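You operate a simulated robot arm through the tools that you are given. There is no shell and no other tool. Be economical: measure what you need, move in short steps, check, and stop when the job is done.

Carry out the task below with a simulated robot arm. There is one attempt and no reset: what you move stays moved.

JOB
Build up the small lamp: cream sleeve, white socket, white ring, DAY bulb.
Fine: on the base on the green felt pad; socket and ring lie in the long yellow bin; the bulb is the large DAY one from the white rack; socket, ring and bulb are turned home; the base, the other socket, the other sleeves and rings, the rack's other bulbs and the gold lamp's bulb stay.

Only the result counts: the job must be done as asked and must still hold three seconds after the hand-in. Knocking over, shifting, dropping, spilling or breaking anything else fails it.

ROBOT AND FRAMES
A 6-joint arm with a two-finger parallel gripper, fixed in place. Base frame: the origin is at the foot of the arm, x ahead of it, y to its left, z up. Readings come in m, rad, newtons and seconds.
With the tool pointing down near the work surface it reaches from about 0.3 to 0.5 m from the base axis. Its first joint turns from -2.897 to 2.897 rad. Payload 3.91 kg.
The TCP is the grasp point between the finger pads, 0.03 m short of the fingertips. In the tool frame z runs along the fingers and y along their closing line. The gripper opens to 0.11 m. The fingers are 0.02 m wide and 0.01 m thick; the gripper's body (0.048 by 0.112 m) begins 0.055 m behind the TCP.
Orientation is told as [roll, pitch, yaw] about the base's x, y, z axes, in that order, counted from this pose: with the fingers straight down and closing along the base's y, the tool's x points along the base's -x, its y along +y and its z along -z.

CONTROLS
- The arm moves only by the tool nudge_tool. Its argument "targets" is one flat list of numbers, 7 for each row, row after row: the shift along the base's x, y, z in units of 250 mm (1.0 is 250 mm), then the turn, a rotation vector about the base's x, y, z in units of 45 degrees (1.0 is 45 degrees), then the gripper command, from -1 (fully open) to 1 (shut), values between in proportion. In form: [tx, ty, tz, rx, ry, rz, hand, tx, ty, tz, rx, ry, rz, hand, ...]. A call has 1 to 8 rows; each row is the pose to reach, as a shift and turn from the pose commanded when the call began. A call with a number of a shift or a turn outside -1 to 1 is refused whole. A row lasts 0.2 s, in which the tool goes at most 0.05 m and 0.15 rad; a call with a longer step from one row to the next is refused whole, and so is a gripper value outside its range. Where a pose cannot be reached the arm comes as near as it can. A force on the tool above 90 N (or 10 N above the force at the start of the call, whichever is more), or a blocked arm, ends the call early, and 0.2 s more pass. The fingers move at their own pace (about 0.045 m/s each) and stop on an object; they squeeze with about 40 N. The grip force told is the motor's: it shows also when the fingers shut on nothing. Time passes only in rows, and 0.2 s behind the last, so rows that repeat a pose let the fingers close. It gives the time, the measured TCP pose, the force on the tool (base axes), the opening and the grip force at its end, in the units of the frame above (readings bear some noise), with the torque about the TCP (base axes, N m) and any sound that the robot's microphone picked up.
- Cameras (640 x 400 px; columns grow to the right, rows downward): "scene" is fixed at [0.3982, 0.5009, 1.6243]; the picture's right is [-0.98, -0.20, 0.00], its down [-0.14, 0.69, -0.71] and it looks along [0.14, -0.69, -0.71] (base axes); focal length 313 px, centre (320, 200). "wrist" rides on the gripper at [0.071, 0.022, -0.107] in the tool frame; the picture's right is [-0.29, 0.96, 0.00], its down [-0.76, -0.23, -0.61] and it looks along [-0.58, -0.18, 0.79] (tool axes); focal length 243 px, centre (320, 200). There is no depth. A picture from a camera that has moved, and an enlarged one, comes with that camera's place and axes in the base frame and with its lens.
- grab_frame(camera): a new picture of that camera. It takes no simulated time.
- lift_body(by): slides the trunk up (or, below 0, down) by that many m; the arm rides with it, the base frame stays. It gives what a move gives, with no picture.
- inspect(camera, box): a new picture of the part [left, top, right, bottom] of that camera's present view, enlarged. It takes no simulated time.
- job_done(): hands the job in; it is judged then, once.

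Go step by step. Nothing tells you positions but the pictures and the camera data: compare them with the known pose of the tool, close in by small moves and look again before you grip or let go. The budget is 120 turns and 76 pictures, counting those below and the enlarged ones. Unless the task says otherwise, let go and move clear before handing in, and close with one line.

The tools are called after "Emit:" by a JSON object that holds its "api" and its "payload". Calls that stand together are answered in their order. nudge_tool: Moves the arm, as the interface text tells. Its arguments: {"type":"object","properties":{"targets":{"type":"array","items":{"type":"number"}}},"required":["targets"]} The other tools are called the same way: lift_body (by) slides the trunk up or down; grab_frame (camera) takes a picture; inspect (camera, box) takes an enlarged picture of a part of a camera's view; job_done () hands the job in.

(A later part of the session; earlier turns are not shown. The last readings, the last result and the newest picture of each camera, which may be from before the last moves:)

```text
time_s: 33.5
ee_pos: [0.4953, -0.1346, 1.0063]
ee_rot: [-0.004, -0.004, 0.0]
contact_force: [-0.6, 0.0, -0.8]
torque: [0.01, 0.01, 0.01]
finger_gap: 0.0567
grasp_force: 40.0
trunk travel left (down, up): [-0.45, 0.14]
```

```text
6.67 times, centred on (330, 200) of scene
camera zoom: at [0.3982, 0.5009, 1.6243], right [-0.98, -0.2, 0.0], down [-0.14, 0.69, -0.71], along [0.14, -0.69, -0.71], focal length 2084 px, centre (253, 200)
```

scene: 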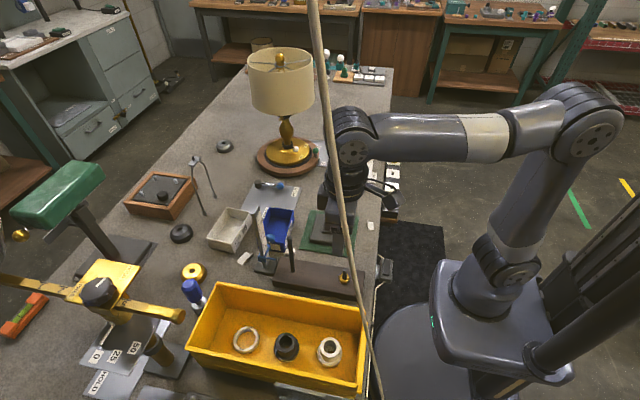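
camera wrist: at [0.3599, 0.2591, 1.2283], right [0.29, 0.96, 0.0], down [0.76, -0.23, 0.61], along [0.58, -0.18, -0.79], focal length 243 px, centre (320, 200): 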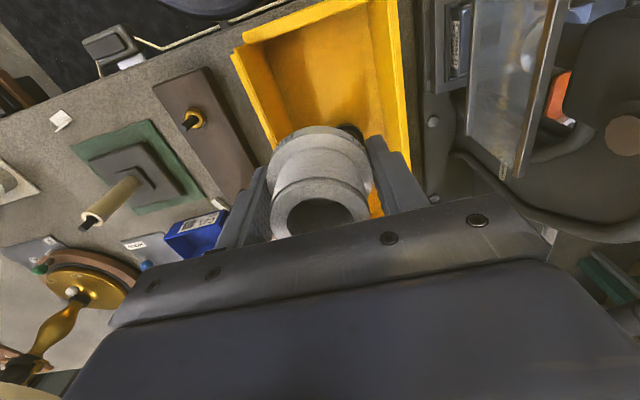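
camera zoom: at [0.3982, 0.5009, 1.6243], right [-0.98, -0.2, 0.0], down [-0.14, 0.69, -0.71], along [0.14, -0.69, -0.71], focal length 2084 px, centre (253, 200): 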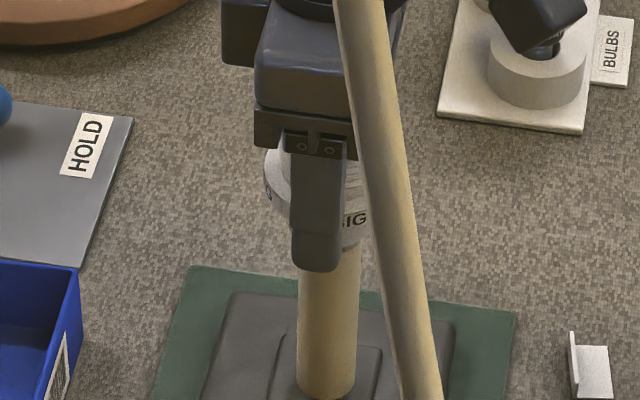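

The socket is covering the sleeve top. I'll keep lowering to contact.

Emit:
{"api": "nudge_tool", "payload": {"targets": [-0.003, 0, -0.015, 0, 0, 0, 1, -0.003, 0, -0.03, 0, 0, 0, 1]}}

```text
time_s: 34.1
ee_pos: [0.4948, -0.1349, 1.0033]
ee_rot: [-0.007, -0.016, 0.0]
contact_force: [7.9, -4.6, 41.5]
torque: [0.09, -0.15, 0.01]
finger_gap: 0.0573
grasp_force: 39.9
trunk travel left (down, up): [-0.45, 0.14]
```

Contact at about 41 N. I'll relax to light pressure and turn clockwise to start the thread.

Emit:
{"api": "nudge_tool", "payload": {"targets": [0.004, -0.002, 0.01, 0, 0, 0, 1, 0.004, -0.002, 0.01, 0, 0, -0.18, 1, 0.004, -0.002, 0.01, 0, 0, -0.36, 1, 0.004, -0.002, 0.01, 0, 0, -0.54, 1, 0.004, -0.002, 0.01, 0, 0, -0.72, 1, 0.004, -0.002, 0.01, 0, 0, -0.88, 1, 0.004, -0.002, 0.01, 0, 0, -1, 1]}}

```text
time_s: 35.7
ee_pos: [0.4952, -0.1347, 1.0001]
ee_rot: [-0.002, -0.004, -0.787]
contact_force: [9.3, -2.7, 19.1]
torque: [-0.2, -0.53, 0.02]
finger_gap: 0.0567
grasp_force: 40.0
trunk travel left (down, up): [-0.45, 0.14]
```

It advanced about 3 mm. I'll keep turning with light downward pressure.

Emit:
{"api": "nudge_tool", "payload": {"targets": [0.002, 0, -0.002, 0, 0, -0.18, 1, 0.002, 0, -0.002, 0, 0, -0.36, 1, 0.002, 0, -0.003, 0, 0, -0.54, 1, 0.002, 0, -0.003, 0, 0, -0.72, 1, 0.002, 0, -0.004, 0, 0, -0.88, 1, 0.002, 0, -0.004, 0, 0, -1, 1]}}

```text
time_s: 37.1
ee_pos: [0.495, -0.136, 0.9984]
ee_rot: [-0.003, -0.005, -1.572]
contact_force: [5.3, -2.1, 12.2]
torque: [-0.06, -0.41, -0.03]
finger_gap: 0.0568
grasp_force: 39.4
trunk travel left (down, up): [-0.45, 0.14]
```

It's still advancing with low force, so I'll continue clockwise.

Emit:
{"api": "nudge_tool", "payload": {"targets": [0.002, 0, -0.003, 0, 0, -0.18, 1, 0.002, 0, -0.004, 0, 0, -0.36, 1, 0.002, 0, -0.005, 0, 0, -0.54, 1, 0.002, 0, -0.006, 0, 0, -0.72, 1, 0.002, 0, -0.007, 0, 0, -0.88, 1, 0.002, 0, -0.008, 0, 0, -1, 1]}}

Emit:
{"api": "nudge_tool", "payload": {"targets": [0.0, 0, -0.002, 0, 0, -0.18, 1, 0.0, 0, -0.003, 0, 0, -0.36, 1, 0, 0, -0.005, 0, 0, -0.54, 1, 0, 0, -0.006, 0, 0, -0.72, 1, 0, 0, -0.007, 0, 0, -0.88, 1, 0, 0, -0.008, 0, 0, -1, 1]}}

```text
time_s: 38.5
ee_pos: [0.4967, -0.1347, 0.9978]
ee_rot: [-0.001, -0.003, -2.357]
contact_force: [2.3, 1.2, 18.5]
torque: [-0.05, -0.02, -0.02]
finger_gap: 0.0568
grasp_force: 40.0
trunk travel left (down, up): [-0.45, 0.14]
```

```text
time_s: 39.9
ee_pos: [0.4954, -0.1354, 0.9972]
ee_rot: [0.0, -0.001, 3.14]
contact_force: [7.3, -2.7, 21.3]
torque: [-0.3, 0.24, 0.1]
finger_gap: 0.0566
grasp_force: 40.0
trunk travel left (down, up): [-0.45, 0.14]
```

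It has turned 180° and the torque is slowly rising. I'll continue toward home.

Emit:
{"api": "nudge_tool", "payload": {"targets": [-0.004, 0, -0.002, 0, 0, -0.18, 1, -0.004, 0, -0.003, 0, 0, -0.36, 1, -0.004, 0, -0.003, 0, 0, -0.54, 1, -0.004, 0, -0.004, 0, 0, -0.72, 1, -0.004, 0, -0.004, 0, 0, -0.88, 1, -0.004, 0, -0.005, 0, 0, -1, 1]}}

Emit:
{"api": "nudge_tool", "payload": {"targets": [0, 0, -0.002, 0, 0, -0.18, 1, 0, 0, -0.003, 0, 0, -0.36, 1, 0, 0, -0.003, 0, 0, -0.54, 1, 0, 0, -0.004, 0, 0, -0.72, 1, 0, 0, -0.004, 0, 0, -0.88, 1, 0, 0, -0.005, 0, 0, -1, 1]}}

Emit:
{"api": "inspect", "payload": {"camera": "scene", "box": [310, 170, 350, 230]}}

```text
time_s: 41.2
ee_pos: [0.4121, -0.2596, 0.9759]
ee_rot: [-0.083, 0.054, 2.548]
contact_force: [5.3, 1.1, 19.5]
torque: [-0.09, 0.76, 0.14]
finger_gap: 0.0564
grasp_force: 40.1
out of reach, approached as far as the arm can: row 2, 3, 4, 5, 6
trunk travel left (down, up): [-0.45, 0.14]
stopped in row 6: the force on the tool passed its limit (the readings are from after the stop); the commanded pose is now the measured one
```

```text
time_s: 41.7
ee_pos: [0.3843, -0.2902, 0.9793]
ee_rot: [-0.122, 0.088, 2.413]
contact_force: [0.4, 13.5, 39.3]
torque: [-0.3, -0.11, 0.26]
finger_gap: 0.0562
grasp_force: 40.2
out of reach, approached as far as the arm can: row 1, 2
trunk travel left (down, up): [-0.45, 0.14]
stopped in row 2: the force on the tool passed its limit (the readings are from after the stop); the commanded pose is now the measured one
```

```text
6.67 times, centred on (330, 200) of scene
camera zoom: at [0.3982, 0.5009, 1.6243], right [-0.98, -0.2, 0.0], down [-0.14, 0.69, -0.71], along [0.14, -0.69, -0.71], focal length 2084 px, centre (253, 200)
```

zoom: 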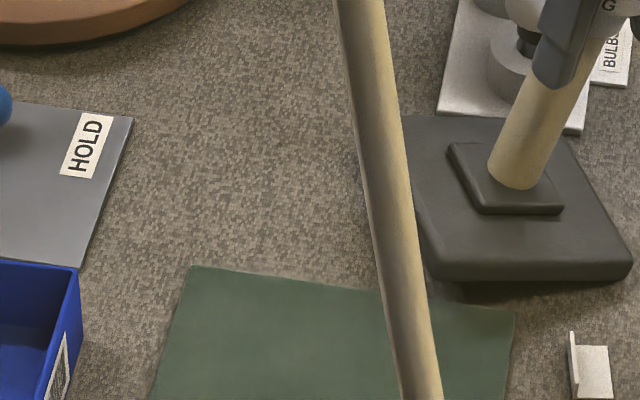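

The wrist hit a joint limit, the arm wandered, and it dragged the whole base off the pad. That was my mistake. I need to see the full state before anything else moves.

Emit:
{"api": "grab_frame", "payload": {"camera": "scene"}}

Emit:
{"api": "inspect", "payload": {"camera": "scene", "box": [310, 110, 410, 240]}}

```text
32 pictures are left
```

scene: 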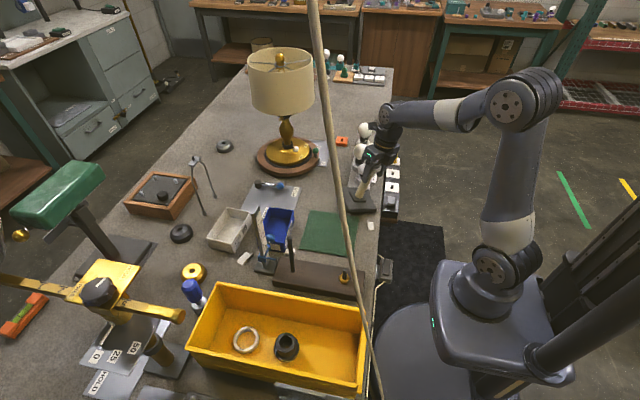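

```text
3.08 times, centred on (360, 175) of scene
camera zoom: at [0.3982, 0.5009, 1.6243], right [-0.98, -0.2, 0.0], down [-0.14, 0.69, -0.71], along [0.14, -0.69, -0.71], focal length 962 px, centre (197, 277)
```

zoom: 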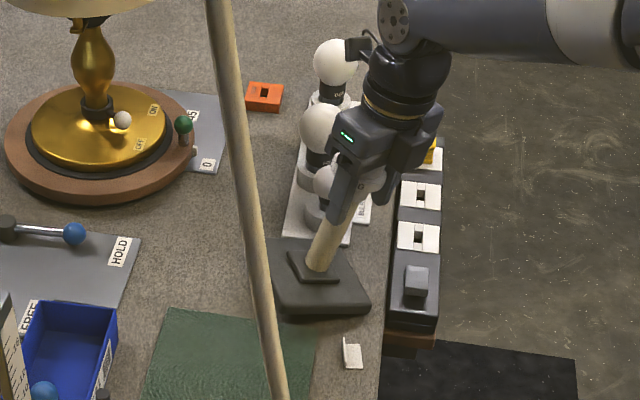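

The base is still held through the socket. It has been dragged to about (0.39,-0.30), close to the rack, with the tool tilted. I'll lift gently and move away from the rack, back toward the pad.

Emit:
{"api": "nudge_tool", "payload": {"targets": [0, 0.01, 0.03, 0, 0, 0, 1, 0.01, 0.03, 0.07, 0, 0, 0, 1, 0.03, 0.08, 0.1, 0, 0, 0, 1, 0.05, 0.14, 0.12, 0, 0, 0, 1]}}

Emit:
{"api": "inspect", "payload": {"camera": "scene", "box": [310, 110, 410, 240]}}

```text
time_s: 42.7
ee_pos: [0.3778, -0.2727, 0.9969]
ee_rot: [-0.13, 0.08, 2.426]
contact_force: [0.2, 0.0, -15.8]
torque: [0.01, 0.38, 0.01]
finger_gap: 0.0555
grasp_force: 40.2
out of reach, approached as far as the arm can: row 2, 3, 4
trunk travel left (down, up): [-0.45, 0.14]
```

```text
3.08 times, centred on (360, 175) of scene
camera zoom: at [0.3982, 0.5009, 1.6243], right [-0.98, -0.2, 0.0], down [-0.14, 0.69, -0.71], along [0.14, -0.69, -0.71], focal length 962 px, centre (197, 277)
```

zoom: 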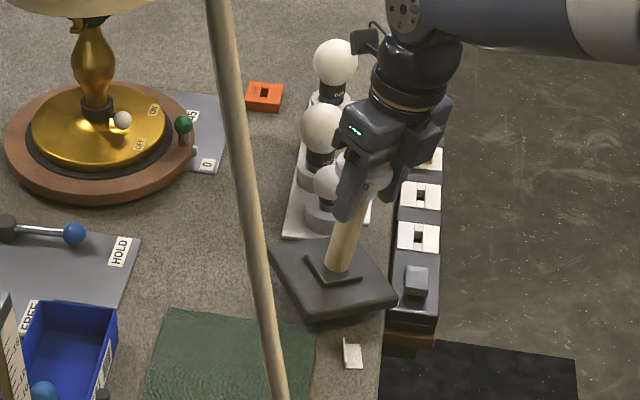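

The whole lamp lifts as one piece (about 16 N), so the thread is holding. I'll rotate back counterclockwise off the joint limit while rising and moving away from the rack.

Emit:
{"api": "nudge_tool", "payload": {"targets": [0.02, 0.03, 0.08, 0, 0, 0.08, 1, 0.06, 0.08, 0.16, 0, 0, 0.18, 1, 0.1, 0.15, 0.22, 0, 0, 0.34, 1, 0.15, 0.22, 0.26, 0, 0, 0.5, 1, 0.2, 0.29, 0.3, 0, 0, 0.66, 1, 0.25, 0.36, 0.3, 0, 0, 0.82, 1, 0.3, 0.42, 0.3, 0, 0, 0.95, 1]}}

```text
time_s: 44.3
ee_pos: [0.4538, -0.1697, 1.0727]
ee_rot: [-0.119, 0.077, -3.124]
contact_force: [-0.6, 0.2, -15.4]
torque: [-0.23, 0.31, -0.04]
finger_gap: 0.0555
grasp_force: 39.7
trunk travel left (down, up): [-0.45, 0.14]
```

I'm free of the limit. Next I'll level the tool and look at the lamp's pose.

Emit:
{"api": "nudge_tool", "payload": {"targets": [0, 0, 0.02, -0.05, 0.033, 0, 1, 0, 0, 0.02, -0.1, 0.066, 0, 1, 0, 0, 0.02, -0.152, 0.098, 0, 1, 0, 0, 0.02, -0.152, 0.098, 0, 1]}}

Emit:
{"api": "inspect", "payload": {"camera": "scene", "box": [300, 110, 400, 240]}}

Emit:
{"api": "grab_frame", "payload": {"camera": "wrist"}}

```text
time_s: 45.3
ee_pos: [0.4536, -0.1682, 1.0786]
ee_rot: [-0.002, -0.002, -3.119]
contact_force: [-0.6, -0.6, -15.2]
torque: [0.0, 0.18, -0.01]
finger_gap: 0.0554
grasp_force: 39.8
trunk travel left (down, up): [-0.45, 0.14]
```

```text
3.08 times, centred on (350, 175) of scene
camera zoom: at [0.3982, 0.5009, 1.6243], right [-0.98, -0.2, 0.0], down [-0.14, 0.69, -0.71], along [0.14, -0.69, -0.71], focal length 962 px, centre (228, 277)
```

zoom: 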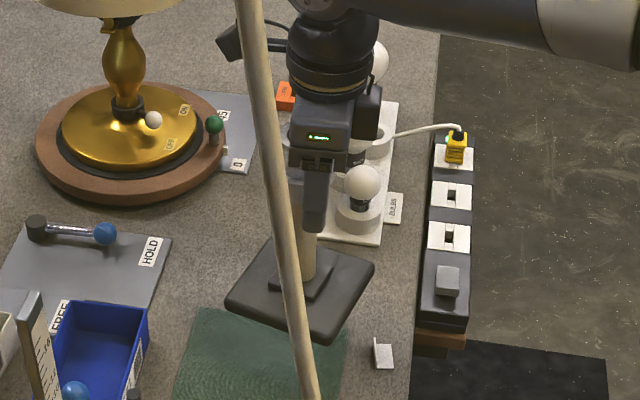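

```text
28 pictures are left
camera wrist: at [0.5242, -0.1879, 1.1856], right [-0.27, -0.96, 0.0], down [-0.76, 0.21, 0.61], along [-0.59, 0.16, -0.79], focal length 243 px, centre (320, 200)
```

wrist: 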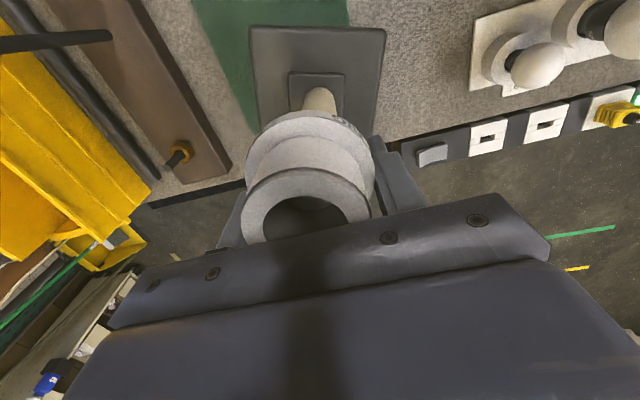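

The lamp hangs level as one piece. The base looks rotated about -16° from its original orientation, so I'll turn it +17°, return it over the original spot (0.493,-0.1345) and lower it to just above the pad.

Emit:
{"api": "nudge_tool", "payload": {"targets": [0.04, 0.035, 0, 0, 0, 0.1, 1, 0.08, 0.07, 0, 0, 0, 0.2, 1, 0.12, 0.105, 0, 0, 0, 0.3, 1, 0.158, 0.135, 0, 0, 0, 0.383, 1, 0.158, 0.135, -0.1, 0, 0, 0.383, 1, 0.158, 0.135, -0.2, 0, 0, 0.383, 1, 0.158, 0.135, -0.27, 0, 0, 0.383, 1]}}

Emit:
{"api": "inspect", "payload": {"camera": "scene", "box": [300, 170, 370, 250]}}

Emit:
{"api": "inspect", "payload": {"camera": "wrist", "box": [200, 0, 440, 160]}}

```text
time_s: 46.9
ee_pos: [0.4922, -0.1345, 1.0111]
ee_rot: [-0.002, -0.002, -2.818]
contact_force: [0.1, 0.3, -15.5]
torque: [-0.07, 0.09, 0.0]
finger_gap: 0.0551
grasp_force: 40.5
trunk travel left (down, up): [-0.45, 0.14]
```

```text
5.00 times, centred on (335, 210) of scene
camera zoom: at [0.3982, 0.5009, 1.6243], right [-0.98, -0.2, 0.0], down [-0.14, 0.69, -0.71], along [0.14, -0.69, -0.71], focal length 1563 px, centre (245, 150)
```

zoom: 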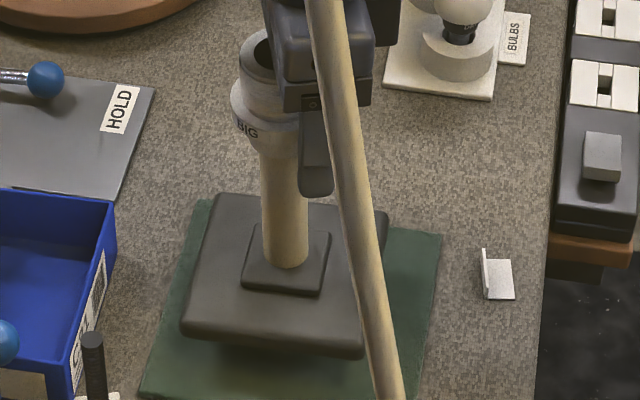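

```text
2.50 times, centred on (320, 80) of wrist
camera zoom: at [0.5668, -0.1328, 1.1173], right [0.03, -1.0, 0.0], down [-0.79, -0.02, 0.61], along [-0.61, -0.02, -0.79], focal length 606 px, centre (320, 500)
```

zoom: 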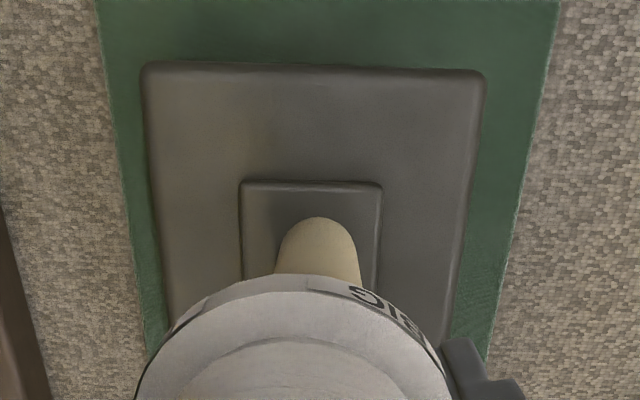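

The base orientation and position almost match the original. The lamp has slid about 13 mm in the fingers and leans roughly 3°. I'll straighten it, shift to the original spot and lower near contact.

Emit:
{"api": "nudge_tool", "payload": {"targets": [-0.026, 0.008, 0, 0, -0.03, 0, 1, -0.052, 0.016, 0, 0, -0.057, 0, 1, -0.052, 0.016, -0.03, 0, -0.057, 0, 1, -0.052, 0.016, -0.052, 0, -0.057, 0, 1]}}

Emit:
{"api": "inspect", "payload": {"camera": "scene", "box": [300, 170, 370, 250]}}

```text
time_s: 47.9
ee_pos: [0.4783, -0.1313, 0.996]
ee_rot: [0.012, 0.042, -2.818]
contact_force: [0.3, 0.2, -15.5]
torque: [-0.07, 0.24, 0.0]
finger_gap: 0.055
grasp_force: 39.6
trunk travel left (down, up): [-0.45, 0.14]
```

```text
5.00 times, centred on (335, 210) of scene
camera zoom: at [0.3982, 0.5009, 1.6243], right [-0.98, -0.2, 0.0], down [-0.14, 0.69, -0.71], along [0.14, -0.69, -0.71], focal length 1563 px, centre (245, 150)
```

zoom: 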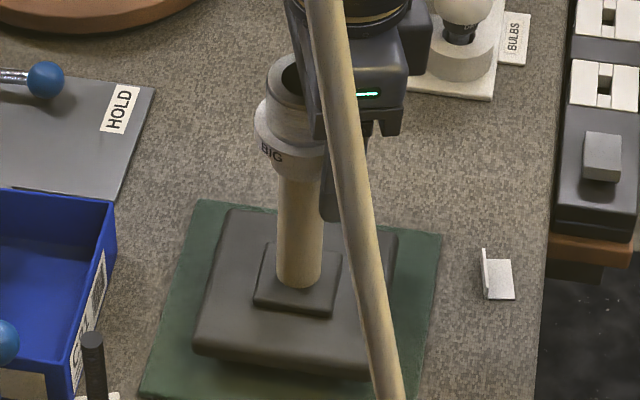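

The base corners now match the original image positions, just about 7 mm high. I'll lower to contact.

Emit:
{"api": "nudge_tool", "payload": {"targets": [0, 0, -0.014, 0, 0, 0, 1, 0, 0, -0.022, 0, 0, 0, 1]}}

```text
time_s: 48.5
ee_pos: [0.4782, -0.1308, 0.9917]
ee_rot: [0.012, 0.039, -2.816]
contact_force: [-0.6, 0.3, -14.9]
torque: [-0.08, 0.27, 0.0]
finger_gap: 0.0551
grasp_force: 39.9
trunk travel left (down, up): [-0.45, 0.14]
```

Emit:
{"api": "nudge_tool", "payload": {"targets": [0, 0, -0.008, 0, 0, 0, 1, 0, 0, -0.014, 0, 0, 0, 1]}}

```text
time_s: 49.1
ee_pos: [0.4788, -0.1305, 0.988]
ee_rot: [0.013, 0.041, -2.819]
contact_force: [0.3, 0.0, -16.1]
torque: [-0.02, 0.22, 0.02]
finger_gap: 0.0552
grasp_force: 40.1
trunk travel left (down, up): [-0.45, 0.14]
```

Emit:
{"api": "nudge_tool", "payload": {"targets": [0, 0, -0.007, 0, 0, 0, 1, 0, 0, -0.012, 0, 0, 0, 1]}}

```text
time_s: 49.7
ee_pos: [0.4797, -0.1303, 0.9842]
ee_rot: [0.012, 0.039, -2.818]
contact_force: [0.1, 0.7, -15.0]
torque: [-0.04, 0.23, 0.0]
finger_gap: 0.0549
grasp_force: 39.9
trunk travel left (down, up): [-0.45, 0.14]
```

It's still hanging freely, so I'll continue in small steps.

Emit:
{"api": "nudge_tool", "payload": {"targets": [0, 0, -0.006, 0, 0, 0, 1, 0, 0, -0.012, 0, 0, 0, 1]}}

```text
time_s: 50.3
ee_pos: [0.4792, -0.1311, 0.9822]
ee_rot: [0.012, 0.041, -2.82]
contact_force: [-0.2, 0.1, -15.1]
torque: [-0.02, 0.26, 0.02]
finger_gap: 0.0547
grasp_force: 40.3
trunk travel left (down, up): [-0.45, 0.14]
```

Emit:
{"api": "inspect", "payload": {"camera": "scene", "box": [300, 170, 370, 250]}}

```text
5.00 times, centred on (335, 210) of scene
camera zoom: at [0.3982, 0.5009, 1.6243], right [-0.98, -0.2, 0.0], down [-0.14, 0.69, -0.71], along [0.14, -0.69, -0.71], focal length 1563 px, centre (245, 150)
```

zoom: 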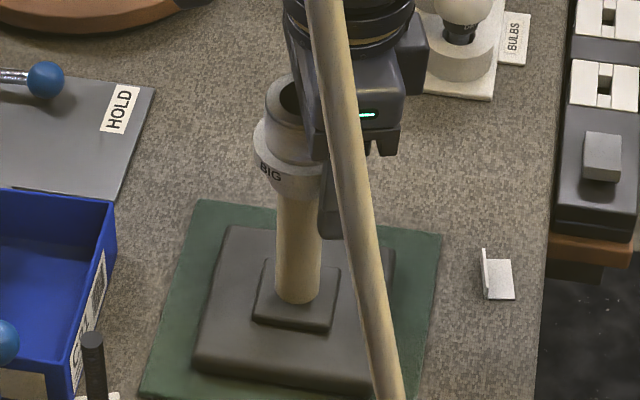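

The base is now slightly too far toward +y (about 8 mm). I'll correct that and lower the last few millimetres.

Emit:
{"api": "nudge_tool", "payload": {"targets": [0, -0.016, 0, 0, 0, 0, 1, 0, -0.032, 0, 0, 0, 0, 1, 0, -0.032, -0.008, 0, 0, 0, 1, 0, -0.032, -0.014, 0, 0, 0, 1]}}

```text
time_s: 51.3
ee_pos: [0.4787, -0.1395, 0.9816]
ee_rot: [0.013, 0.044, -2.819]
contact_force: [0.8, -2.1, -1.2]
torque: [0.4, 0.61, -0.04]
finger_gap: 0.0548
grasp_force: 39.7
trunk travel left (down, up): [-0.45, 0.14]
```

Contact: the table now carries most of the weight. I'll lower a touch more, then open and check.

Emit:
{"api": "nudge_tool", "payload": {"targets": [0, 0, -0.006, 0, 0, 0, 1, 0, 0, -0.006, 0, 0, 0, 0, 0, 0, -0.006, 0, 0, 0, -0.3, 0, 0, -0.006, 0, 0, 0, -0.6, 0, 0, -0.006, 0, 0, 0, -0.6]}}

Emit:
{"api": "inspect", "payload": {"camera": "scene", "box": [300, 170, 370, 250]}}

Emit:
{"api": "grab_frame", "payload": {"camera": "wrist"}}

```text
time_s: 52.5
ee_pos: [0.4779, -0.1387, 0.9792]
ee_rot: [0.013, 0.044, -2.818]
contact_force: [0.1, -0.9, 0.2]
torque: [0.0, 0.04, 0.01]
finger_gap: 0.0878
grasp_force: 0.2
trunk travel left (down, up): [-0.45, 0.14]
```

```text
5.00 times, centred on (335, 210) of scene
camera zoom: at [0.3982, 0.5009, 1.6243], right [-0.98, -0.2, 0.0], down [-0.14, 0.69, -0.71], along [0.14, -0.69, -0.71], focal length 1563 px, centre (245, 150)
```

zoom: 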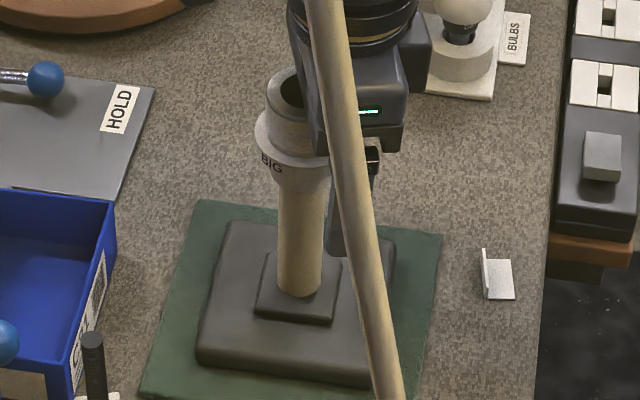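

```text
22 pictures are left
camera wrist: at [0.5473, -0.136, 1.0888], right [0.03, -1.0, 0.0], down [-0.82, -0.02, 0.57], along [-0.57, -0.02, -0.82], focal length 243 px, centre (320, 200)
```

wrist: 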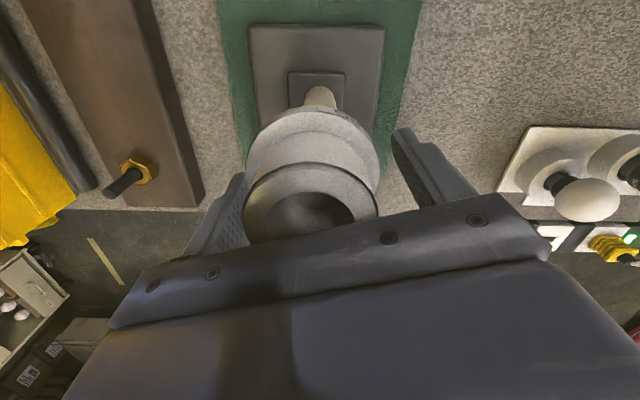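

The lamp is back in its original place to within about 3 mm, upright and on the pad. I'll rise clear, level the tool and unwind the wrist to yaw 0 to regrip the socket.

Emit:
{"api": "nudge_tool", "payload": {"targets": [0, 0, 0.15, 0, 0, 0, -0.6, 0, 0, 0.3, 0, 0, 0, -0.6, 0.03, 0.01, 0.4, 0, 0.03, 0, -0.6, 0.054, 0.02, 0.4, 0, 0.057, 0, -0.6]}}

Emit:
{"api": "nudge_tool", "payload": {"targets": [0, 0, 0, 0, 0, 0.18, -0.6, 0, 0, 0, 0, 0, 0.36, -0.6, 0, 0, 0, 0, 0, 0.54, -0.6, 0, 0, 0, 0, 0, 0.72, -0.6, 0, 0, 0, 0, 0, 0.89, -0.6, 0, 0, 0, 0, 0, 1, -0.6]}}

Emit:
{"api": "nudge_tool", "payload": {"targets": [0, 0, 0, 0, 0, 0.18, -0.6, 0, 0, 0, 0, 0, 0.36, -0.6, 0, 0, 0, 0, 0, 0.54, -0.6, 0, 0, 0, 0, 0, 0.72, -0.6, 0, 0, 0, 0, 0, 0.89, -0.6, 0, 0, 0, 0, 0, 1, -0.6]}}

Emit:
{"api": "nudge_tool", "payload": {"targets": [0, 0, 0, 0, 0, 0.18, -0.6, 0, 0, 0, 0, 0, 0.36, -0.6, 0, 0, 0, 0, 0, 0.54, -0.6, 0, 0, 0, 0, 0, 0.72, -0.6, 0, 0, 0, 0, 0, 0.89, -0.6, 0, 0, 0, 0, 0, 1, -0.6]}}

Emit:
{"api": "nudge_tool", "payload": {"targets": [0, 0, 0, 0, 0, 0.18, -0.6, 0, 0, 0, 0, 0, 0.36, -0.6, 0, 0, 0, 0, 0, 0.5, -0.6, 0, 0, 0, 0, 0, 0.59, -0.6]}}

Emit:
{"api": "grab_frame", "payload": {"camera": "wrist"}}

```text
time_s: 53.5
ee_pos: [0.4914, -0.1323, 1.0773]
ee_rot: [-0.002, -0.002, -2.82]
contact_force: [-0.5, 0.0, 0.5]
torque: [0.03, 0.02, 0.02]
finger_gap: 0.0883
grasp_force: 0.0
trunk travel left (down, up): [-0.45, 0.14]
```

```text
time_s: 54.9
ee_pos: [0.4916, -0.1337, 1.0792]
ee_rot: [-0.001, -0.001, -2.031]
contact_force: [-0.3, 0.0, 0.1]
torque: [0.0, 0.02, 0.01]
finger_gap: 0.0881
grasp_force: 0.1
trunk travel left (down, up): [-0.45, 0.14]
```

```text
time_s: 56.3
ee_pos: [0.4934, -0.1329, 1.0789]
ee_rot: [-0.003, -0.001, -1.245]
contact_force: [0.0, 0.0, -0.2]
torque: [0.01, -0.01, -0.01]
finger_gap: 0.0882
grasp_force: 0.2
trunk travel left (down, up): [-0.45, 0.14]
```

```text
time_s: 57.7
ee_pos: [0.4919, -0.1323, 1.0772]
ee_rot: [-0.001, 0.0, -0.46]
contact_force: [-0.2, 0.0, -0.1]
torque: [0.01, 0.01, 0.01]
finger_gap: 0.0881
grasp_force: 0.0
trunk travel left (down, up): [-0.45, 0.14]
```

```text
time_s: 58.7
ee_pos: [0.4921, -0.1323, 1.0773]
ee_rot: [-0.002, 0.0, 0.003]
contact_force: [0.5, -0.1, 0.4]
torque: [-0.01, 0.0, 0.05]
finger_gap: 0.0881
grasp_force: 0.1
trunk travel left (down, up): [-0.45, 0.14]
```

```text
21 pictures are left
camera wrist: at [0.4205, -0.1112, 1.1853], right [0.29, 0.96, 0.0], down [0.76, -0.23, 0.61], along [0.58, -0.18, -0.79], focal length 243 px, centre (320, 200)
```

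wrist: 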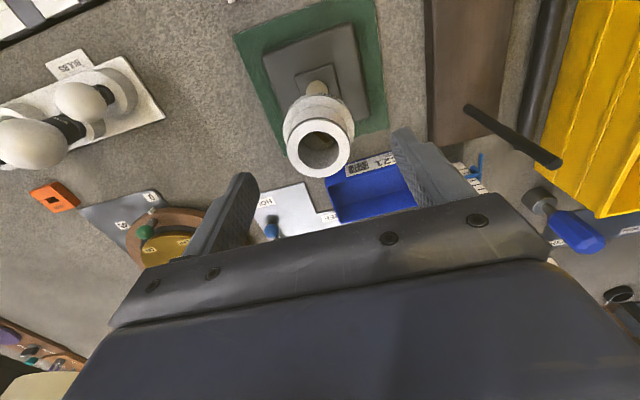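

The socket is centred at about (0.495,-0.136). I'll lower onto the flange, grip and turn clockwise, staying within the wrist's known range.

Emit:
{"api": "nudge_tool", "payload": {"targets": [0.01, -0.014, -0.16, 0, 0, 0, -0.6, 0.01, -0.014, -0.3, 0, 0, 0, -0.6, 0.01, -0.014, -0.322, 0, 0, 0, -0.3, 0.01, -0.014, -0.322, 0, 0, 0, 1, 0.01, -0.014, -0.322, 0, 0, 0, 1, 0.01, -0.014, -0.322, 0, 0, 0, 1]}}

Emit:
{"api": "nudge_tool", "payload": {"targets": [0, 0, 0, 0, 0, -0.18, 1, 0, 0, 0, 0, 0, -0.36, 1, 0, 0, 0, 0, 0, -0.54, 1, 0, 0, 0, 0, 0, -0.72, 1, 0, 0, 0, 0, 0, -0.89, 1, 0, 0, 0, 0, 0, -1, 1]}}

```text
time_s: 60.1
ee_pos: [0.4955, -0.1376, 0.9953]
ee_rot: [-0.001, -0.001, 0.001]
contact_force: [-5.1, 4.5, 1.3]
torque: [-0.19, -0.06, 0.0]
finger_gap: 0.0564
grasp_force: 39.8
trunk travel left (down, up): [-0.45, 0.14]
```

```text
time_s: 61.5
ee_pos: [0.4941, -0.1368, 0.9959]
ee_rot: [-0.001, 0.001, -0.788]
contact_force: [-0.4, -0.4, -15.0]
torque: [-0.03, -0.01, 0.01]
finger_gap: 0.0561
grasp_force: 39.9
trunk travel left (down, up): [-0.45, 0.14]
```

The tool is now carrying the lamp's weight: threading in lifted the base slightly. I'll lower until it rests and check the base orientation.

Emit:
{"api": "nudge_tool", "payload": {"targets": [0, 0, -0.006, 0, 0, 0, 1, 0, 0, -0.01, 0, 0, 0, 1]}}

Emit:
{"api": "inspect", "payload": {"camera": "scene", "box": [300, 170, 370, 250]}}

```text
time_s: 62.1
ee_pos: [0.4947, -0.1364, 0.9961]
ee_rot: [-0.002, -0.002, -0.784]
contact_force: [-0.2, -1.0, -3.1]
torque: [-0.63, 0.79, 0.02]
finger_gap: 0.056
grasp_force: 39.6
trunk travel left (down, up): [-0.45, 0.14]
```

```text
5.00 times, centred on (335, 210) of scene
camera zoom: at [0.3982, 0.5009, 1.6243], right [-0.98, -0.2, 0.0], down [-0.14, 0.69, -0.71], along [0.14, -0.69, -0.71], focal length 1563 px, centre (245, 150)
```

zoom: 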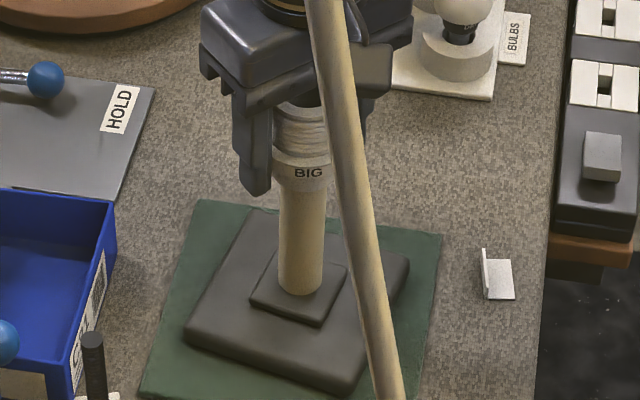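

The base turned about 16° clockwise with the socket, so the socket is probably near tight. I'll lift a hair, turn the lamp back +16° and set it down with firm downward pressure to hold the base.

Emit:
{"api": "nudge_tool", "payload": {"targets": [0, 0, 0.02, 0, 0, 0, 1, 0, 0, 0.024, 0, 0, 0.15, 1, 0, 0, 0.024, 0, 0, 0.3, 1, 0, 0, 0.024, 0, 0, 0.37, 1, 0, 0, 0.024, 0, 0, 0.37, 1]}}

Emit:
{"api": "nudge_tool", "payload": {"targets": [0, 0, -0.02, 0, 0, 0, 1, 0, 0, -0.035, 0, 0, 0, 1, 0, 0, -0.04, 0, 0, 0, 1]}}

```text
time_s: 63.3
ee_pos: [0.4951, -0.1358, 1.0007]
ee_rot: [-0.002, 0.0, -0.491]
contact_force: [-0.4, 1.0, -14.5]
torque: [-0.01, -0.03, 0.03]
finger_gap: 0.0557
grasp_force: 40.4
trunk travel left (down, up): [-0.45, 0.14]
```

```text
time_s: 64.1
ee_pos: [0.4953, -0.136, 0.9958]
ee_rot: [0.001, -0.01, -0.495]
contact_force: [4.7, 1.0, 32.9]
torque: [0.35, 0.74, 0.04]
finger_gap: 0.0563
grasp_force: 39.7
trunk travel left (down, up): [-0.45, 0.14]
```

The base is pressed with about 33 N. I'll test the thread with small clockwise turns, watching the torque.

Emit:
{"api": "nudge_tool", "payload": {"targets": [0, 0, 0, 0, 0, -0.12, 1, 0, 0, 0, 0, 0, -0.24, 1]}}

Emit:
{"api": "nudge_tool", "payload": {"targets": [0, 0, 0, 0, 0, -0.12, 1, 0, 0, 0, 0, 0, -0.24, 1]}}

Emit:
{"api": "inspect", "payload": {"camera": "scene", "box": [300, 170, 370, 250]}}

```text
time_s: 64.7
ee_pos: [0.4941, -0.136, 0.9914]
ee_rot: [0.0, 0.0, -0.682]
contact_force: [3.8, 2.1, 24.3]
torque: [0.29, -0.24, 1.06]
finger_gap: 0.057
grasp_force: 40.1
trunk travel left (down, up): [-0.45, 0.14]
```

```text
time_s: 65.3
ee_pos: [0.4934, -0.1376, 0.9901]
ee_rot: [-0.004, 0.002, -0.873]
contact_force: [2.6, 1.1, 2.6]
torque: [-0.1, 0.27, 0.71]
finger_gap: 0.0565
grasp_force: 40.0
trunk travel left (down, up): [-0.45, 0.14]
```

```text
5.00 times, centred on (335, 210) of scene
camera zoom: at [0.3982, 0.5009, 1.6243], right [-0.98, -0.2, 0.0], down [-0.14, 0.69, -0.71], along [0.14, -0.69, -0.71], focal length 1563 px, centre (245, 150)
```

zoom: 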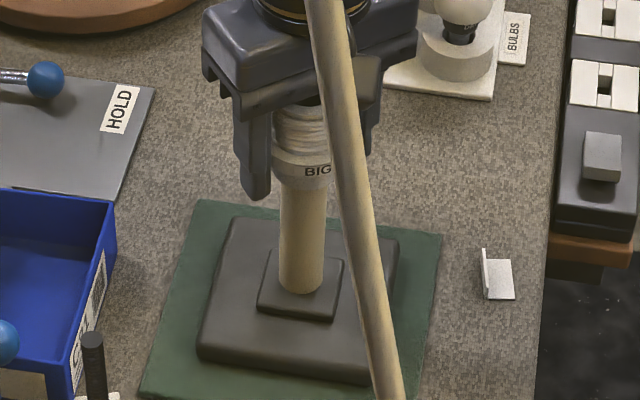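

Torque rose to about 1 Nm before the fingers slipped, so the socket is home, and the base is correctly oriented. I'll release, rise, unwind the wrist and head for the ring.

Emit:
{"api": "nudge_tool", "payload": {"targets": [0, 0, 0, 0, 0, 0, 0, 0, 0, 0, 0, 0, 0, -0.4, 0, 0, 0, 0, 0, 0, -0.6, 0, 0, 0.12, 0, 0, 0, -0.6, 0, 0, 0.3, 0, 0, 0, -0.6, 0, 0, 0.48, 0, 0, 0, -0.6, 0, 0, 0.6, 0, 0, 0, -0.6]}}

Emit:
{"api": "nudge_tool", "payload": {"targets": [0.02, 0.15, 0, 0, 0, 0.18, -0.4, 0.08, 0.3, 0, 0, 0, 0.36, -0.4, 0.15, 0.45, 0, 0, 0, 0.54, -0.4, 0.22, 0.6, 0, 0, 0, 0.72, -0.4, 0.3, 0.75, 0, 0, 0, 0.89, -0.4, 0.38, 0.9, 0, 0, 0, 1, -0.4, 0.4, 1, 0, 0, 0, 1, -0.4]}}

Emit:
{"api": "nudge_tool", "payload": {"targets": [0.05, 0.12, 0, 0, 0, 0.11, -0.4, 0.1, 0.24, 0, 0, 0, 0.11, -0.4, 0.13, 0.36, -0.06, 0, 0, 0.11, -0.4, 0.13, 0.45, -0.15, 0, 0, 0.11, -0.4]}}

Emit:
{"api": "grab_frame", "payload": {"camera": "wrist"}}

```text
time_s: 66.9
ee_pos: [0.4935, -0.1373, 1.1431]
ee_rot: [-0.001, 0.0, -0.87]
contact_force: [0.3, 0.5, 0.7]
torque: [0.0, 0.02, 0.01]
finger_gap: 0.0882
grasp_force: 0.1
trunk travel left (down, up): [-0.45, 0.14]
```

```text
time_s: 68.5
ee_pos: [0.595, 0.1143, 1.142]
ee_rot: [-0.002, -0.001, -0.084]
contact_force: [0.1, -0.4, 0.3]
torque: [0.0, -0.04, 0.01]
finger_gap: 0.0769
grasp_force: 0.0
trunk travel left (down, up): [-0.45, 0.14]
```

```text
time_s: 69.5
ee_pos: [0.6258, 0.2282, 1.1013]
ee_rot: [-0.001, 0.0, 0.003]
contact_force: [-0.5, -0.3, -0.4]
torque: [0.0, 0.02, -0.01]
finger_gap: 0.0771
grasp_force: 0.1
trunk travel left (down, up): [-0.45, 0.14]
```

```text
18 pictures are left
camera wrist: at [0.5543, 0.2492, 1.2093], right [0.29, 0.96, 0.0], down [0.76, -0.23, 0.61], along [0.58, -0.18, -0.79], focal length 243 px, centre (320, 200)
```

wrist: 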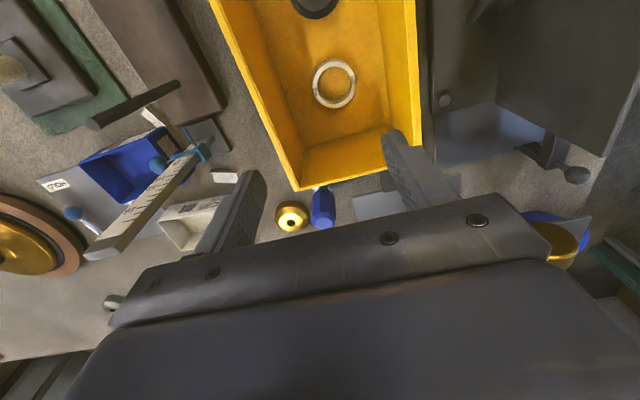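

The ring is at about (0.637,0.244). I'll descend to just above it and verify.

Emit:
{"api": "nudge_tool", "payload": {"targets": [0.022, 0.03, -0.15, 0, 0, 0, -0.5, 0.044, 0.064, -0.3, 0, 0, 0, -0.5, 0.044, 0.064, -0.48, 0, 0, 0, -0.5, 0.044, 0.064, -0.66, 0, 0, 0, -0.5, 0.044, 0.064, -0.82, 0, 0, 0, -0.5]}}

Emit:
{"api": "grab_frame", "payload": {"camera": "wrist"}}

```text
time_s: 70.7
ee_pos: [0.6402, 0.2424, 0.8983]
ee_rot: [-0.002, -0.001, 0.003]
contact_force: [-0.7, 0.1, 0.0]
torque: [0.02, 0.05, 0.0]
finger_gap: 0.0822
grasp_force: 0.1
trunk travel left (down, up): [-0.45, 0.14]
```

```text
17 pictures are left
camera wrist: at [0.5682, 0.2639, 1.0054], right [0.29, 0.96, 0.0], down [0.76, -0.23, 0.61], along [0.58, -0.18, -0.79], focal length 243 px, centre (320, 200)
```

wrist: 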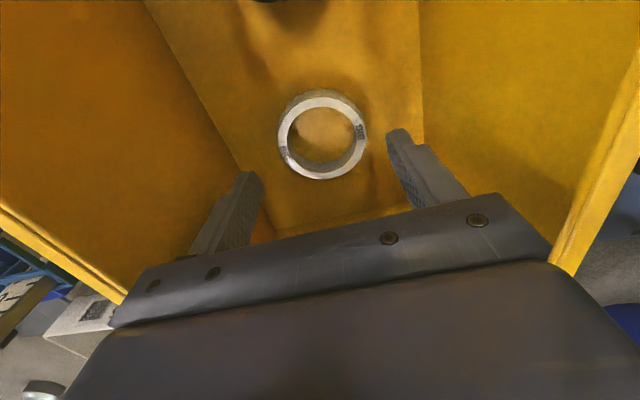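

The ring is centred; I'll make a small correction, descend and grip its rim.

Emit:
{"api": "nudge_tool", "payload": {"targets": [-0.014, 0.006, -0.1, 0, 0, 0, -0.5, -0.014, 0.006, -0.158, 0, 0, 0, -0.5, -0.014, 0.006, -0.158, 0, 0, 0, 1, -0.014, 0.006, -0.158, 0, 0, 0, 1, -0.014, 0.006, -0.158, 0, 0, 0, 1, -0.014, 0.006, -0.06, 0, 0, 0, 1, -0.014, 0.006, 0.04, 0, 0, 0, 1]}}

Emit:
{"api": "inspect", "payload": {"camera": "wrist", "box": [200, 60, 440, 220]}}

```text
time_s: 72.3
ee_pos: [0.6328, 0.2451, 0.9073]
ee_rot: [-0.001, 0.003, 0.001]
contact_force: [-0.2, -0.7, -1.0]
torque: [-0.02, -0.01, 0.01]
finger_gap: 0.0606
grasp_force: 39.8
trunk travel left (down, up): [-0.45, 0.14]
```

```text
2.50 times, centred on (320, 140) of wrist
camera zoom: at [0.5615, 0.2671, 1.0144], right [0.29, 0.96, 0.0], down [0.76, -0.23, 0.61], along [0.58, -0.18, -0.79], focal length 606 px, centre (320, 350)
```

zoom: 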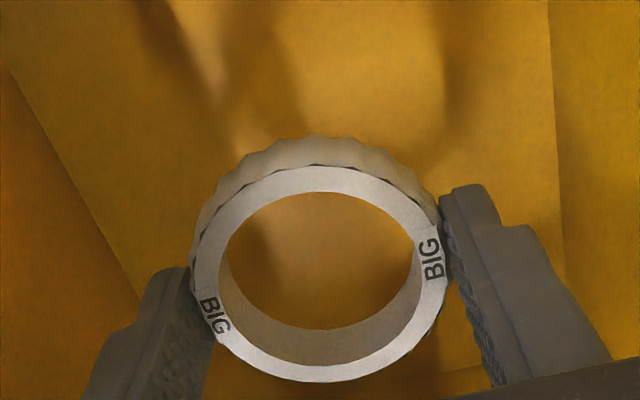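

The ring is held firmly. I'll lift it and carry it above the socket.

Emit:
{"api": "nudge_tool", "payload": {"targets": [0, 0, 0.18, 0, 0, 0, 1, 0, 0, 0.36, 0, 0, 0, 1, 0, 0, 0.54, 0, 0, 0, 1, 0, 0, 0.72, 0, 0, 0, 1, 0, 0, 0.9, 0, 0, 0, 1]}}

Emit:
{"api": "nudge_tool", "payload": {"targets": [-0.05, -0.16, 0, 0, 0, 0, 1, -0.1, -0.32, 0, 0, 0, 0, 1, -0.15, -0.48, 0, 0, 0, 0, 1, -0.2, -0.64, 0, 0, 0, 0, 1, -0.25, -0.8, 0, 0, 0, 0, 1, -0.3, -0.96, 0, 0, 0, 0, 1]}}

Emit:
{"api": "nudge_tool", "payload": {"targets": [-0.08, -0.16, 0, 0, 0, 0, 1, -0.16, -0.32, 0, 0, 0, 0, 1, -0.22, -0.46, 0, 0, 0, 0, 1, -0.246, -0.566, 0, 0, 0, 0, 1, -0.246, -0.566, -0.06, 0, 0, 0, 1]}}

Emit:
{"api": "grab_frame", "payload": {"camera": "wrist"}}

Emit:
{"api": "inspect", "payload": {"camera": "scene", "box": [305, 130, 365, 240]}}

```text
time_s: 73.5
ee_pos: [0.6315, 0.2419, 1.1229]
ee_rot: [-0.003, 0.0, 0.004]
contact_force: [0.2, -0.3, -1.3]
torque: [0.02, -0.01, 0.03]
finger_gap: 0.061
grasp_force: 39.7
out of reach, approached as far as the arm can: row 5
trunk travel left (down, up): [-0.45, 0.14]
```

```text
time_s: 74.9
ee_pos: [0.5591, 0.0043, 1.1228]
ee_rot: [-0.001, -0.002, 0.002]
contact_force: [-0.7, 0.4, -0.5]
torque: [-0.02, -0.02, 0.03]
finger_gap: 0.0608
grasp_force: 39.9
trunk travel left (down, up): [-0.45, 0.14]
```

```text
time_s: 76.1
ee_pos: [0.4979, -0.1404, 1.1057]
ee_rot: [-0.002, -0.001, 0.002]
contact_force: [-0.2, 0.0, -0.6]
torque: [-0.01, 0.01, -0.01]
finger_gap: 0.061
grasp_force: 40.1
trunk travel left (down, up): [-0.45, 0.14]
```

```text
15 pictures are left
camera wrist: at [0.4263, -0.1182, 1.2137], right [0.29, 0.96, 0.0], down [0.76, -0.23, 0.61], along [0.58, -0.18, -0.79], focal length 243 px, centre (320, 200)
```

wrist: 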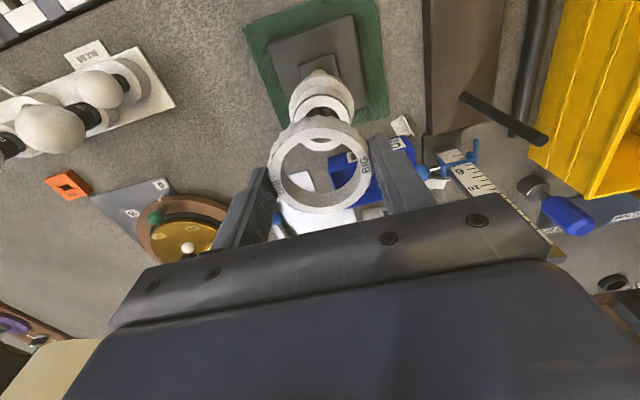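

```text
3.64 times, centred on (335, 185) of scene
camera zoom: at [0.3982, 0.5009, 1.6243], right [-0.98, -0.2, 0.0], down [-0.14, 0.69, -0.71], along [0.14, -0.69, -0.71], focal length 1137 px, centre (266, 254)
```

zoom: 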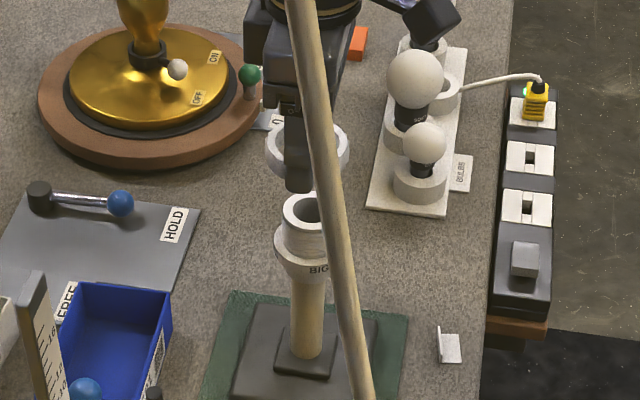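

The ring is aligned with the socket in x and needs about +2 mm in y. I'll lower to contact.

Emit:
{"api": "nudge_tool", "payload": {"targets": [0, 0.008, -0.06, 0, 0, 0, 1, 0, 0.008, -0.13, 0, 0, 0, 1, 0, 0.008, -0.18, 0, 0, 0, 1, 0, 0.008, -0.2, 0, 0, 0, 1]}}

Emit:
{"api": "nudge_tool", "payload": {"targets": [0, 0, -0.012, 0, 0, 0, 1, 0, 0, -0.02, 0, 0, 0, 1]}}

```text
time_s: 77.1
ee_pos: [0.4993, -0.1371, 1.0576]
ee_rot: [-0.001, -0.003, 0.002]
contact_force: [0.0, -0.7, 4.6]
torque: [0.06, 0.06, -0.01]
finger_gap: 0.0611
grasp_force: 39.8
trunk travel left (down, up): [-0.45, 0.14]
```

```text
time_s: 77.7
ee_pos: [0.4987, -0.1367, 1.0546]
ee_rot: [-0.004, -0.006, 0.001]
contact_force: [6.4, -2.9, 33.9]
torque: [-0.02, 0.48, 0.01]
finger_gap: 0.0613
grasp_force: 39.9
trunk travel left (down, up): [-0.45, 0.14]
```

There's contact on the -x side, so the ring sits slightly far in +x. I'll relax the pressure, shift -1.5 mm and start turning clockwise.

Emit:
{"api": "nudge_tool", "payload": {"targets": [0, 0, 0.012, 0, 0, 0, 1, -0.006, 0, 0.012, 0, 0, 0, 1, -0.006, 0, 0.006, 0, 0, -0.15, 1, -0.006, 0, 0.004, 0, 0, -0.3, 1, -0.006, 0, 0.002, 0, 0, -0.45, 1, -0.006, 0, 0, 0, 0, -0.6, 1]}}

```text
time_s: 79.1
ee_pos: [0.4944, -0.1372, 1.0512]
ee_rot: [-0.001, 0.0, -0.472]
contact_force: [-4.5, -2.2, 1.0]
torque: [0.0, 0.14, -0.03]
finger_gap: 0.061
grasp_force: 39.6
trunk travel left (down, up): [-0.45, 0.14]
```

It dropped on with almost no force, so the thread is engaging. I'll continue clockwise with light pressure.

Emit:
{"api": "nudge_tool", "payload": {"targets": [0, 0, -0.006, 0, 0, -0.18, 1, 0, 0, -0.008, 0, 0, -0.36, 1, 0, 0, -0.01, 0, 0, -0.54, 1, 0, 0, -0.012, 0, 0, -0.72, 1, 0, 0, -0.014, 0, 0, -0.89, 1, 0, 0, -0.016, 0, 0, -1, 1]}}

Emit:
{"api": "nudge_tool", "payload": {"targets": [0, 0, -0.002, 0, 0, -0.18, 1, 0, 0, -0.003, 0, 0, -0.36, 1, 0, 0, -0.004, 0, 0, -0.54, 1, 0, 0, -0.005, 0, 0, -0.72, 1, 0, 0, -0.006, 0, 0, -0.89, 1, 0, 0, -0.007, 0, 0, -1, 1]}}

```text
time_s: 80.5
ee_pos: [0.4952, -0.136, 1.0491]
ee_rot: [-0.002, 0.0, -1.258]
contact_force: [-4.1, -0.8, -0.4]
torque: [-0.01, 0.1, 0.03]
finger_gap: 0.061
grasp_force: 40.4
trunk travel left (down, up): [-0.45, 0.14]
```

```text
time_s: 81.9
ee_pos: [0.4952, -0.1364, 1.0461]
ee_rot: [-0.002, 0.001, -2.045]
contact_force: [-4.4, 0.2, 0.9]
torque: [0.0, 0.18, 0.05]
finger_gap: 0.0609
grasp_force: 40.2
trunk travel left (down, up): [-0.45, 0.14]
```

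There's no vertical resistance. I'll probe straight down to see whether the thread carries load.

Emit:
{"api": "nudge_tool", "payload": {"targets": [0, 0, -0.008, 0, 0, 0, 1, 0, 0, -0.014, 0, 0, 0, 1]}}

Emit:
{"api": "inspect", "payload": {"camera": "scene", "box": [310, 165, 350, 225]}}

```text
time_s: 82.5
ee_pos: [0.4961, -0.1362, 1.0418]
ee_rot: [0.0, -0.001, -2.042]
contact_force: [-5.9, 1.4, 1.6]
torque: [0.02, 0.23, 0.01]
finger_gap: 0.0608
grasp_force: 40.1
trunk travel left (down, up): [-0.45, 0.14]
```

```text
6.67 times, centred on (330, 195) of scene
camera zoom: at [0.3982, 0.5009, 1.6243], right [-0.98, -0.2, 0.0], down [-0.14, 0.69, -0.71], along [0.14, -0.69, -0.71], focal length 2084 px, centre (253, 233)
```

zoom: 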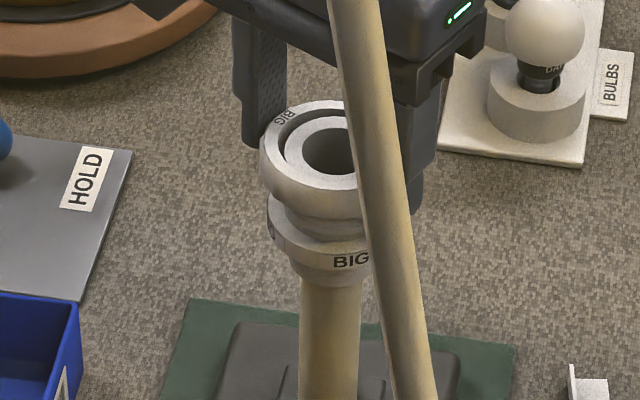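

The ring is sliding over the smooth lip and the thread starts lower. I'll unwind the wrist now while it's still free, then lower to the thread.

Emit:
{"api": "nudge_tool", "payload": {"targets": [-0.004, 0, 0, 0, 0, 0.18, 1, -0.004, 0, 0, 0, 0, 0.36, 1, -0.004, 0, 0, 0, 0, 0.54, 1, -0.004, 0, 0, 0, 0, 0.72, 1, -0.004, 0, 0, 0, 0, 0.89, 1, -0.004, 0, 0, 0, 0, 1, 1]}}

Emit:
{"api": "nudge_tool", "payload": {"targets": [0, 0, 0, 0, 0, 0.18, 1, 0, 0, 0, 0, 0, 0.36, 1, 0, 0, 0, 0, 0, 0.54, 1, 0, 0, 0, 0, 0, 0.72, 1, 0, 0, 0, 0, 0, 0.89, 1, 0, 0, 0, 0, 0, 1, 1]}}

Emit:
{"api": "nudge_tool", "payload": {"targets": [0, 0, 0, 0, 0, 0.18, 1, 0, 0, 0, 0, 0, 0.36, 1, 0, 0, 0, 0, 0, 0.54, 1, 0, 0, -0.008, 0, 0, 0.6, 1, 0, 0, -0.016, 0, 0, 0.6, 1]}}

```text
time_s: 83.9
ee_pos: [0.4959, -0.1373, 1.0426]
ee_rot: [-0.002, -0.001, -1.254]
contact_force: [-3.4, 0.9, 1.0]
torque: [0.03, 0.01, -0.05]
finger_gap: 0.0608
grasp_force: 40.1
trunk travel left (down, up): [-0.45, 0.14]
```

```text
time_s: 85.3
ee_pos: [0.4956, -0.1359, 1.0432]
ee_rot: [-0.001, 0.001, -0.468]
contact_force: [-5.3, 3.0, 0.1]
torque: [-0.01, 0.1, -0.06]
finger_gap: 0.0611
grasp_force: 39.5
trunk travel left (down, up): [-0.45, 0.14]
```

```text
time_s: 86.5
ee_pos: [0.4955, -0.1366, 1.0384]
ee_rot: [-0.002, 0.0, 0.001]
contact_force: [-4.7, 0.0, 2.0]
torque: [-0.02, 0.1, 0.02]
finger_gap: 0.061
grasp_force: 39.8
trunk travel left (down, up): [-0.45, 0.14]
```

Now I'll lower straight in small steps to thread contact.

Emit:
{"api": "nudge_tool", "payload": {"targets": [-0.004, 0, -0.008, 0, 0, 0, 1, -0.004, 0, -0.016, 0, 0, 0, 1]}}

Emit:
{"api": "nudge_tool", "payload": {"targets": [0, 0, -0.008, 0, 0, 0, 1, 0, 0, -0.014, 0, 0, 0, 1]}}

```text
time_s: 87.1
ee_pos: [0.495, -0.1363, 1.0344]
ee_rot: [-0.003, 0.0, 0.002]
contact_force: [-2.0, -0.3, 0.2]
torque: [-0.05, 0.04, 0.0]
finger_gap: 0.0611
grasp_force: 40.0
trunk travel left (down, up): [-0.45, 0.14]
```

```text
time_s: 87.7
ee_pos: [0.4944, -0.1376, 1.0319]
ee_rot: [-0.003, -0.002, 0.001]
contact_force: [-1.8, -0.7, 0.5]
torque: [0.0, 0.04, -0.02]
finger_gap: 0.061
grasp_force: 39.6
trunk travel left (down, up): [-0.45, 0.14]
```

Emit:
{"api": "nudge_tool", "payload": {"targets": [0, 0, -0.008, 0, 0, 0, 1, 0, 0, -0.014, 0, 0, 0, 1]}}

Emit:
{"api": "nudge_tool", "payload": {"targets": [0, 0, -0.008, 0, 0, 0, 1, 0, 0, -0.012, 0, 0, 0, 1]}}

```text
time_s: 88.3
ee_pos: [0.4948, -0.1373, 1.0305]
ee_rot: [-0.003, -0.005, 0.002]
contact_force: [-3.6, -2.4, 18.7]
torque: [-0.06, -1.03, -0.03]
finger_gap: 0.0611
grasp_force: 39.8
trunk travel left (down, up): [-0.45, 0.14]
```

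```text
time_s: 88.9
ee_pos: [0.492, -0.1372, 1.0283]
ee_rot: [-0.003, -0.005, 0.003]
contact_force: [-7.6, -5.0, 40.5]
torque: [-0.14, 0.1, -0.01]
finger_gap: 0.0611
grasp_force: 39.6
trunk travel left (down, up): [-0.45, 0.14]
```

Thread contact at about 1.030. I'll relax to light pressure and turn clockwise.

Emit:
{"api": "nudge_tool", "payload": {"targets": [0, 0, 0.01, 0, 0, 0, 1, 0, 0, 0.01, 0, 0, -0.18, 1, 0, 0, 0.009, 0, 0, -0.36, 1, 0, 0, 0.008, 0, 0, -0.54, 1, 0, 0, 0.007, 0, 0, -0.72, 1, 0, 0, 0.006, 0, 0, -0.89, 1, 0, 0, 0.005, 0, 0, -1, 1]}}

Emit:
{"api": "nudge_tool", "payload": {"targets": [0, 0, -0.001, 0, 0, -0.18, 1, 0, 0, -0.002, 0, 0, -0.36, 1, 0, 0, -0.003, 0, 0, -0.54, 1, 0, 0, -0.004, 0, 0, -0.72, 1, 0, 0, -0.005, 0, 0, -0.89, 1, 0, 0, -0.006, 0, 0, -1, 1]}}

```text
time_s: 90.5
ee_pos: [0.4934, -0.1359, 1.026]
ee_rot: [0.001, -0.001, -0.786]
contact_force: [-9.3, -3.5, 10.1]
torque: [-0.22, 0.23, -0.01]
finger_gap: 0.061
grasp_force: 40.5
trunk travel left (down, up): [-0.45, 0.14]
```

```text
time_s: 91.9
ee_pos: [0.495, -0.1368, 1.0239]
ee_rot: [-0.004, 0.001, -1.57]
contact_force: [-5.9, 1.2, 0.3]
torque: [-0.02, 0.12, 0.02]
finger_gap: 0.0609
grasp_force: 40.3
trunk travel left (down, up): [-0.45, 0.14]
```

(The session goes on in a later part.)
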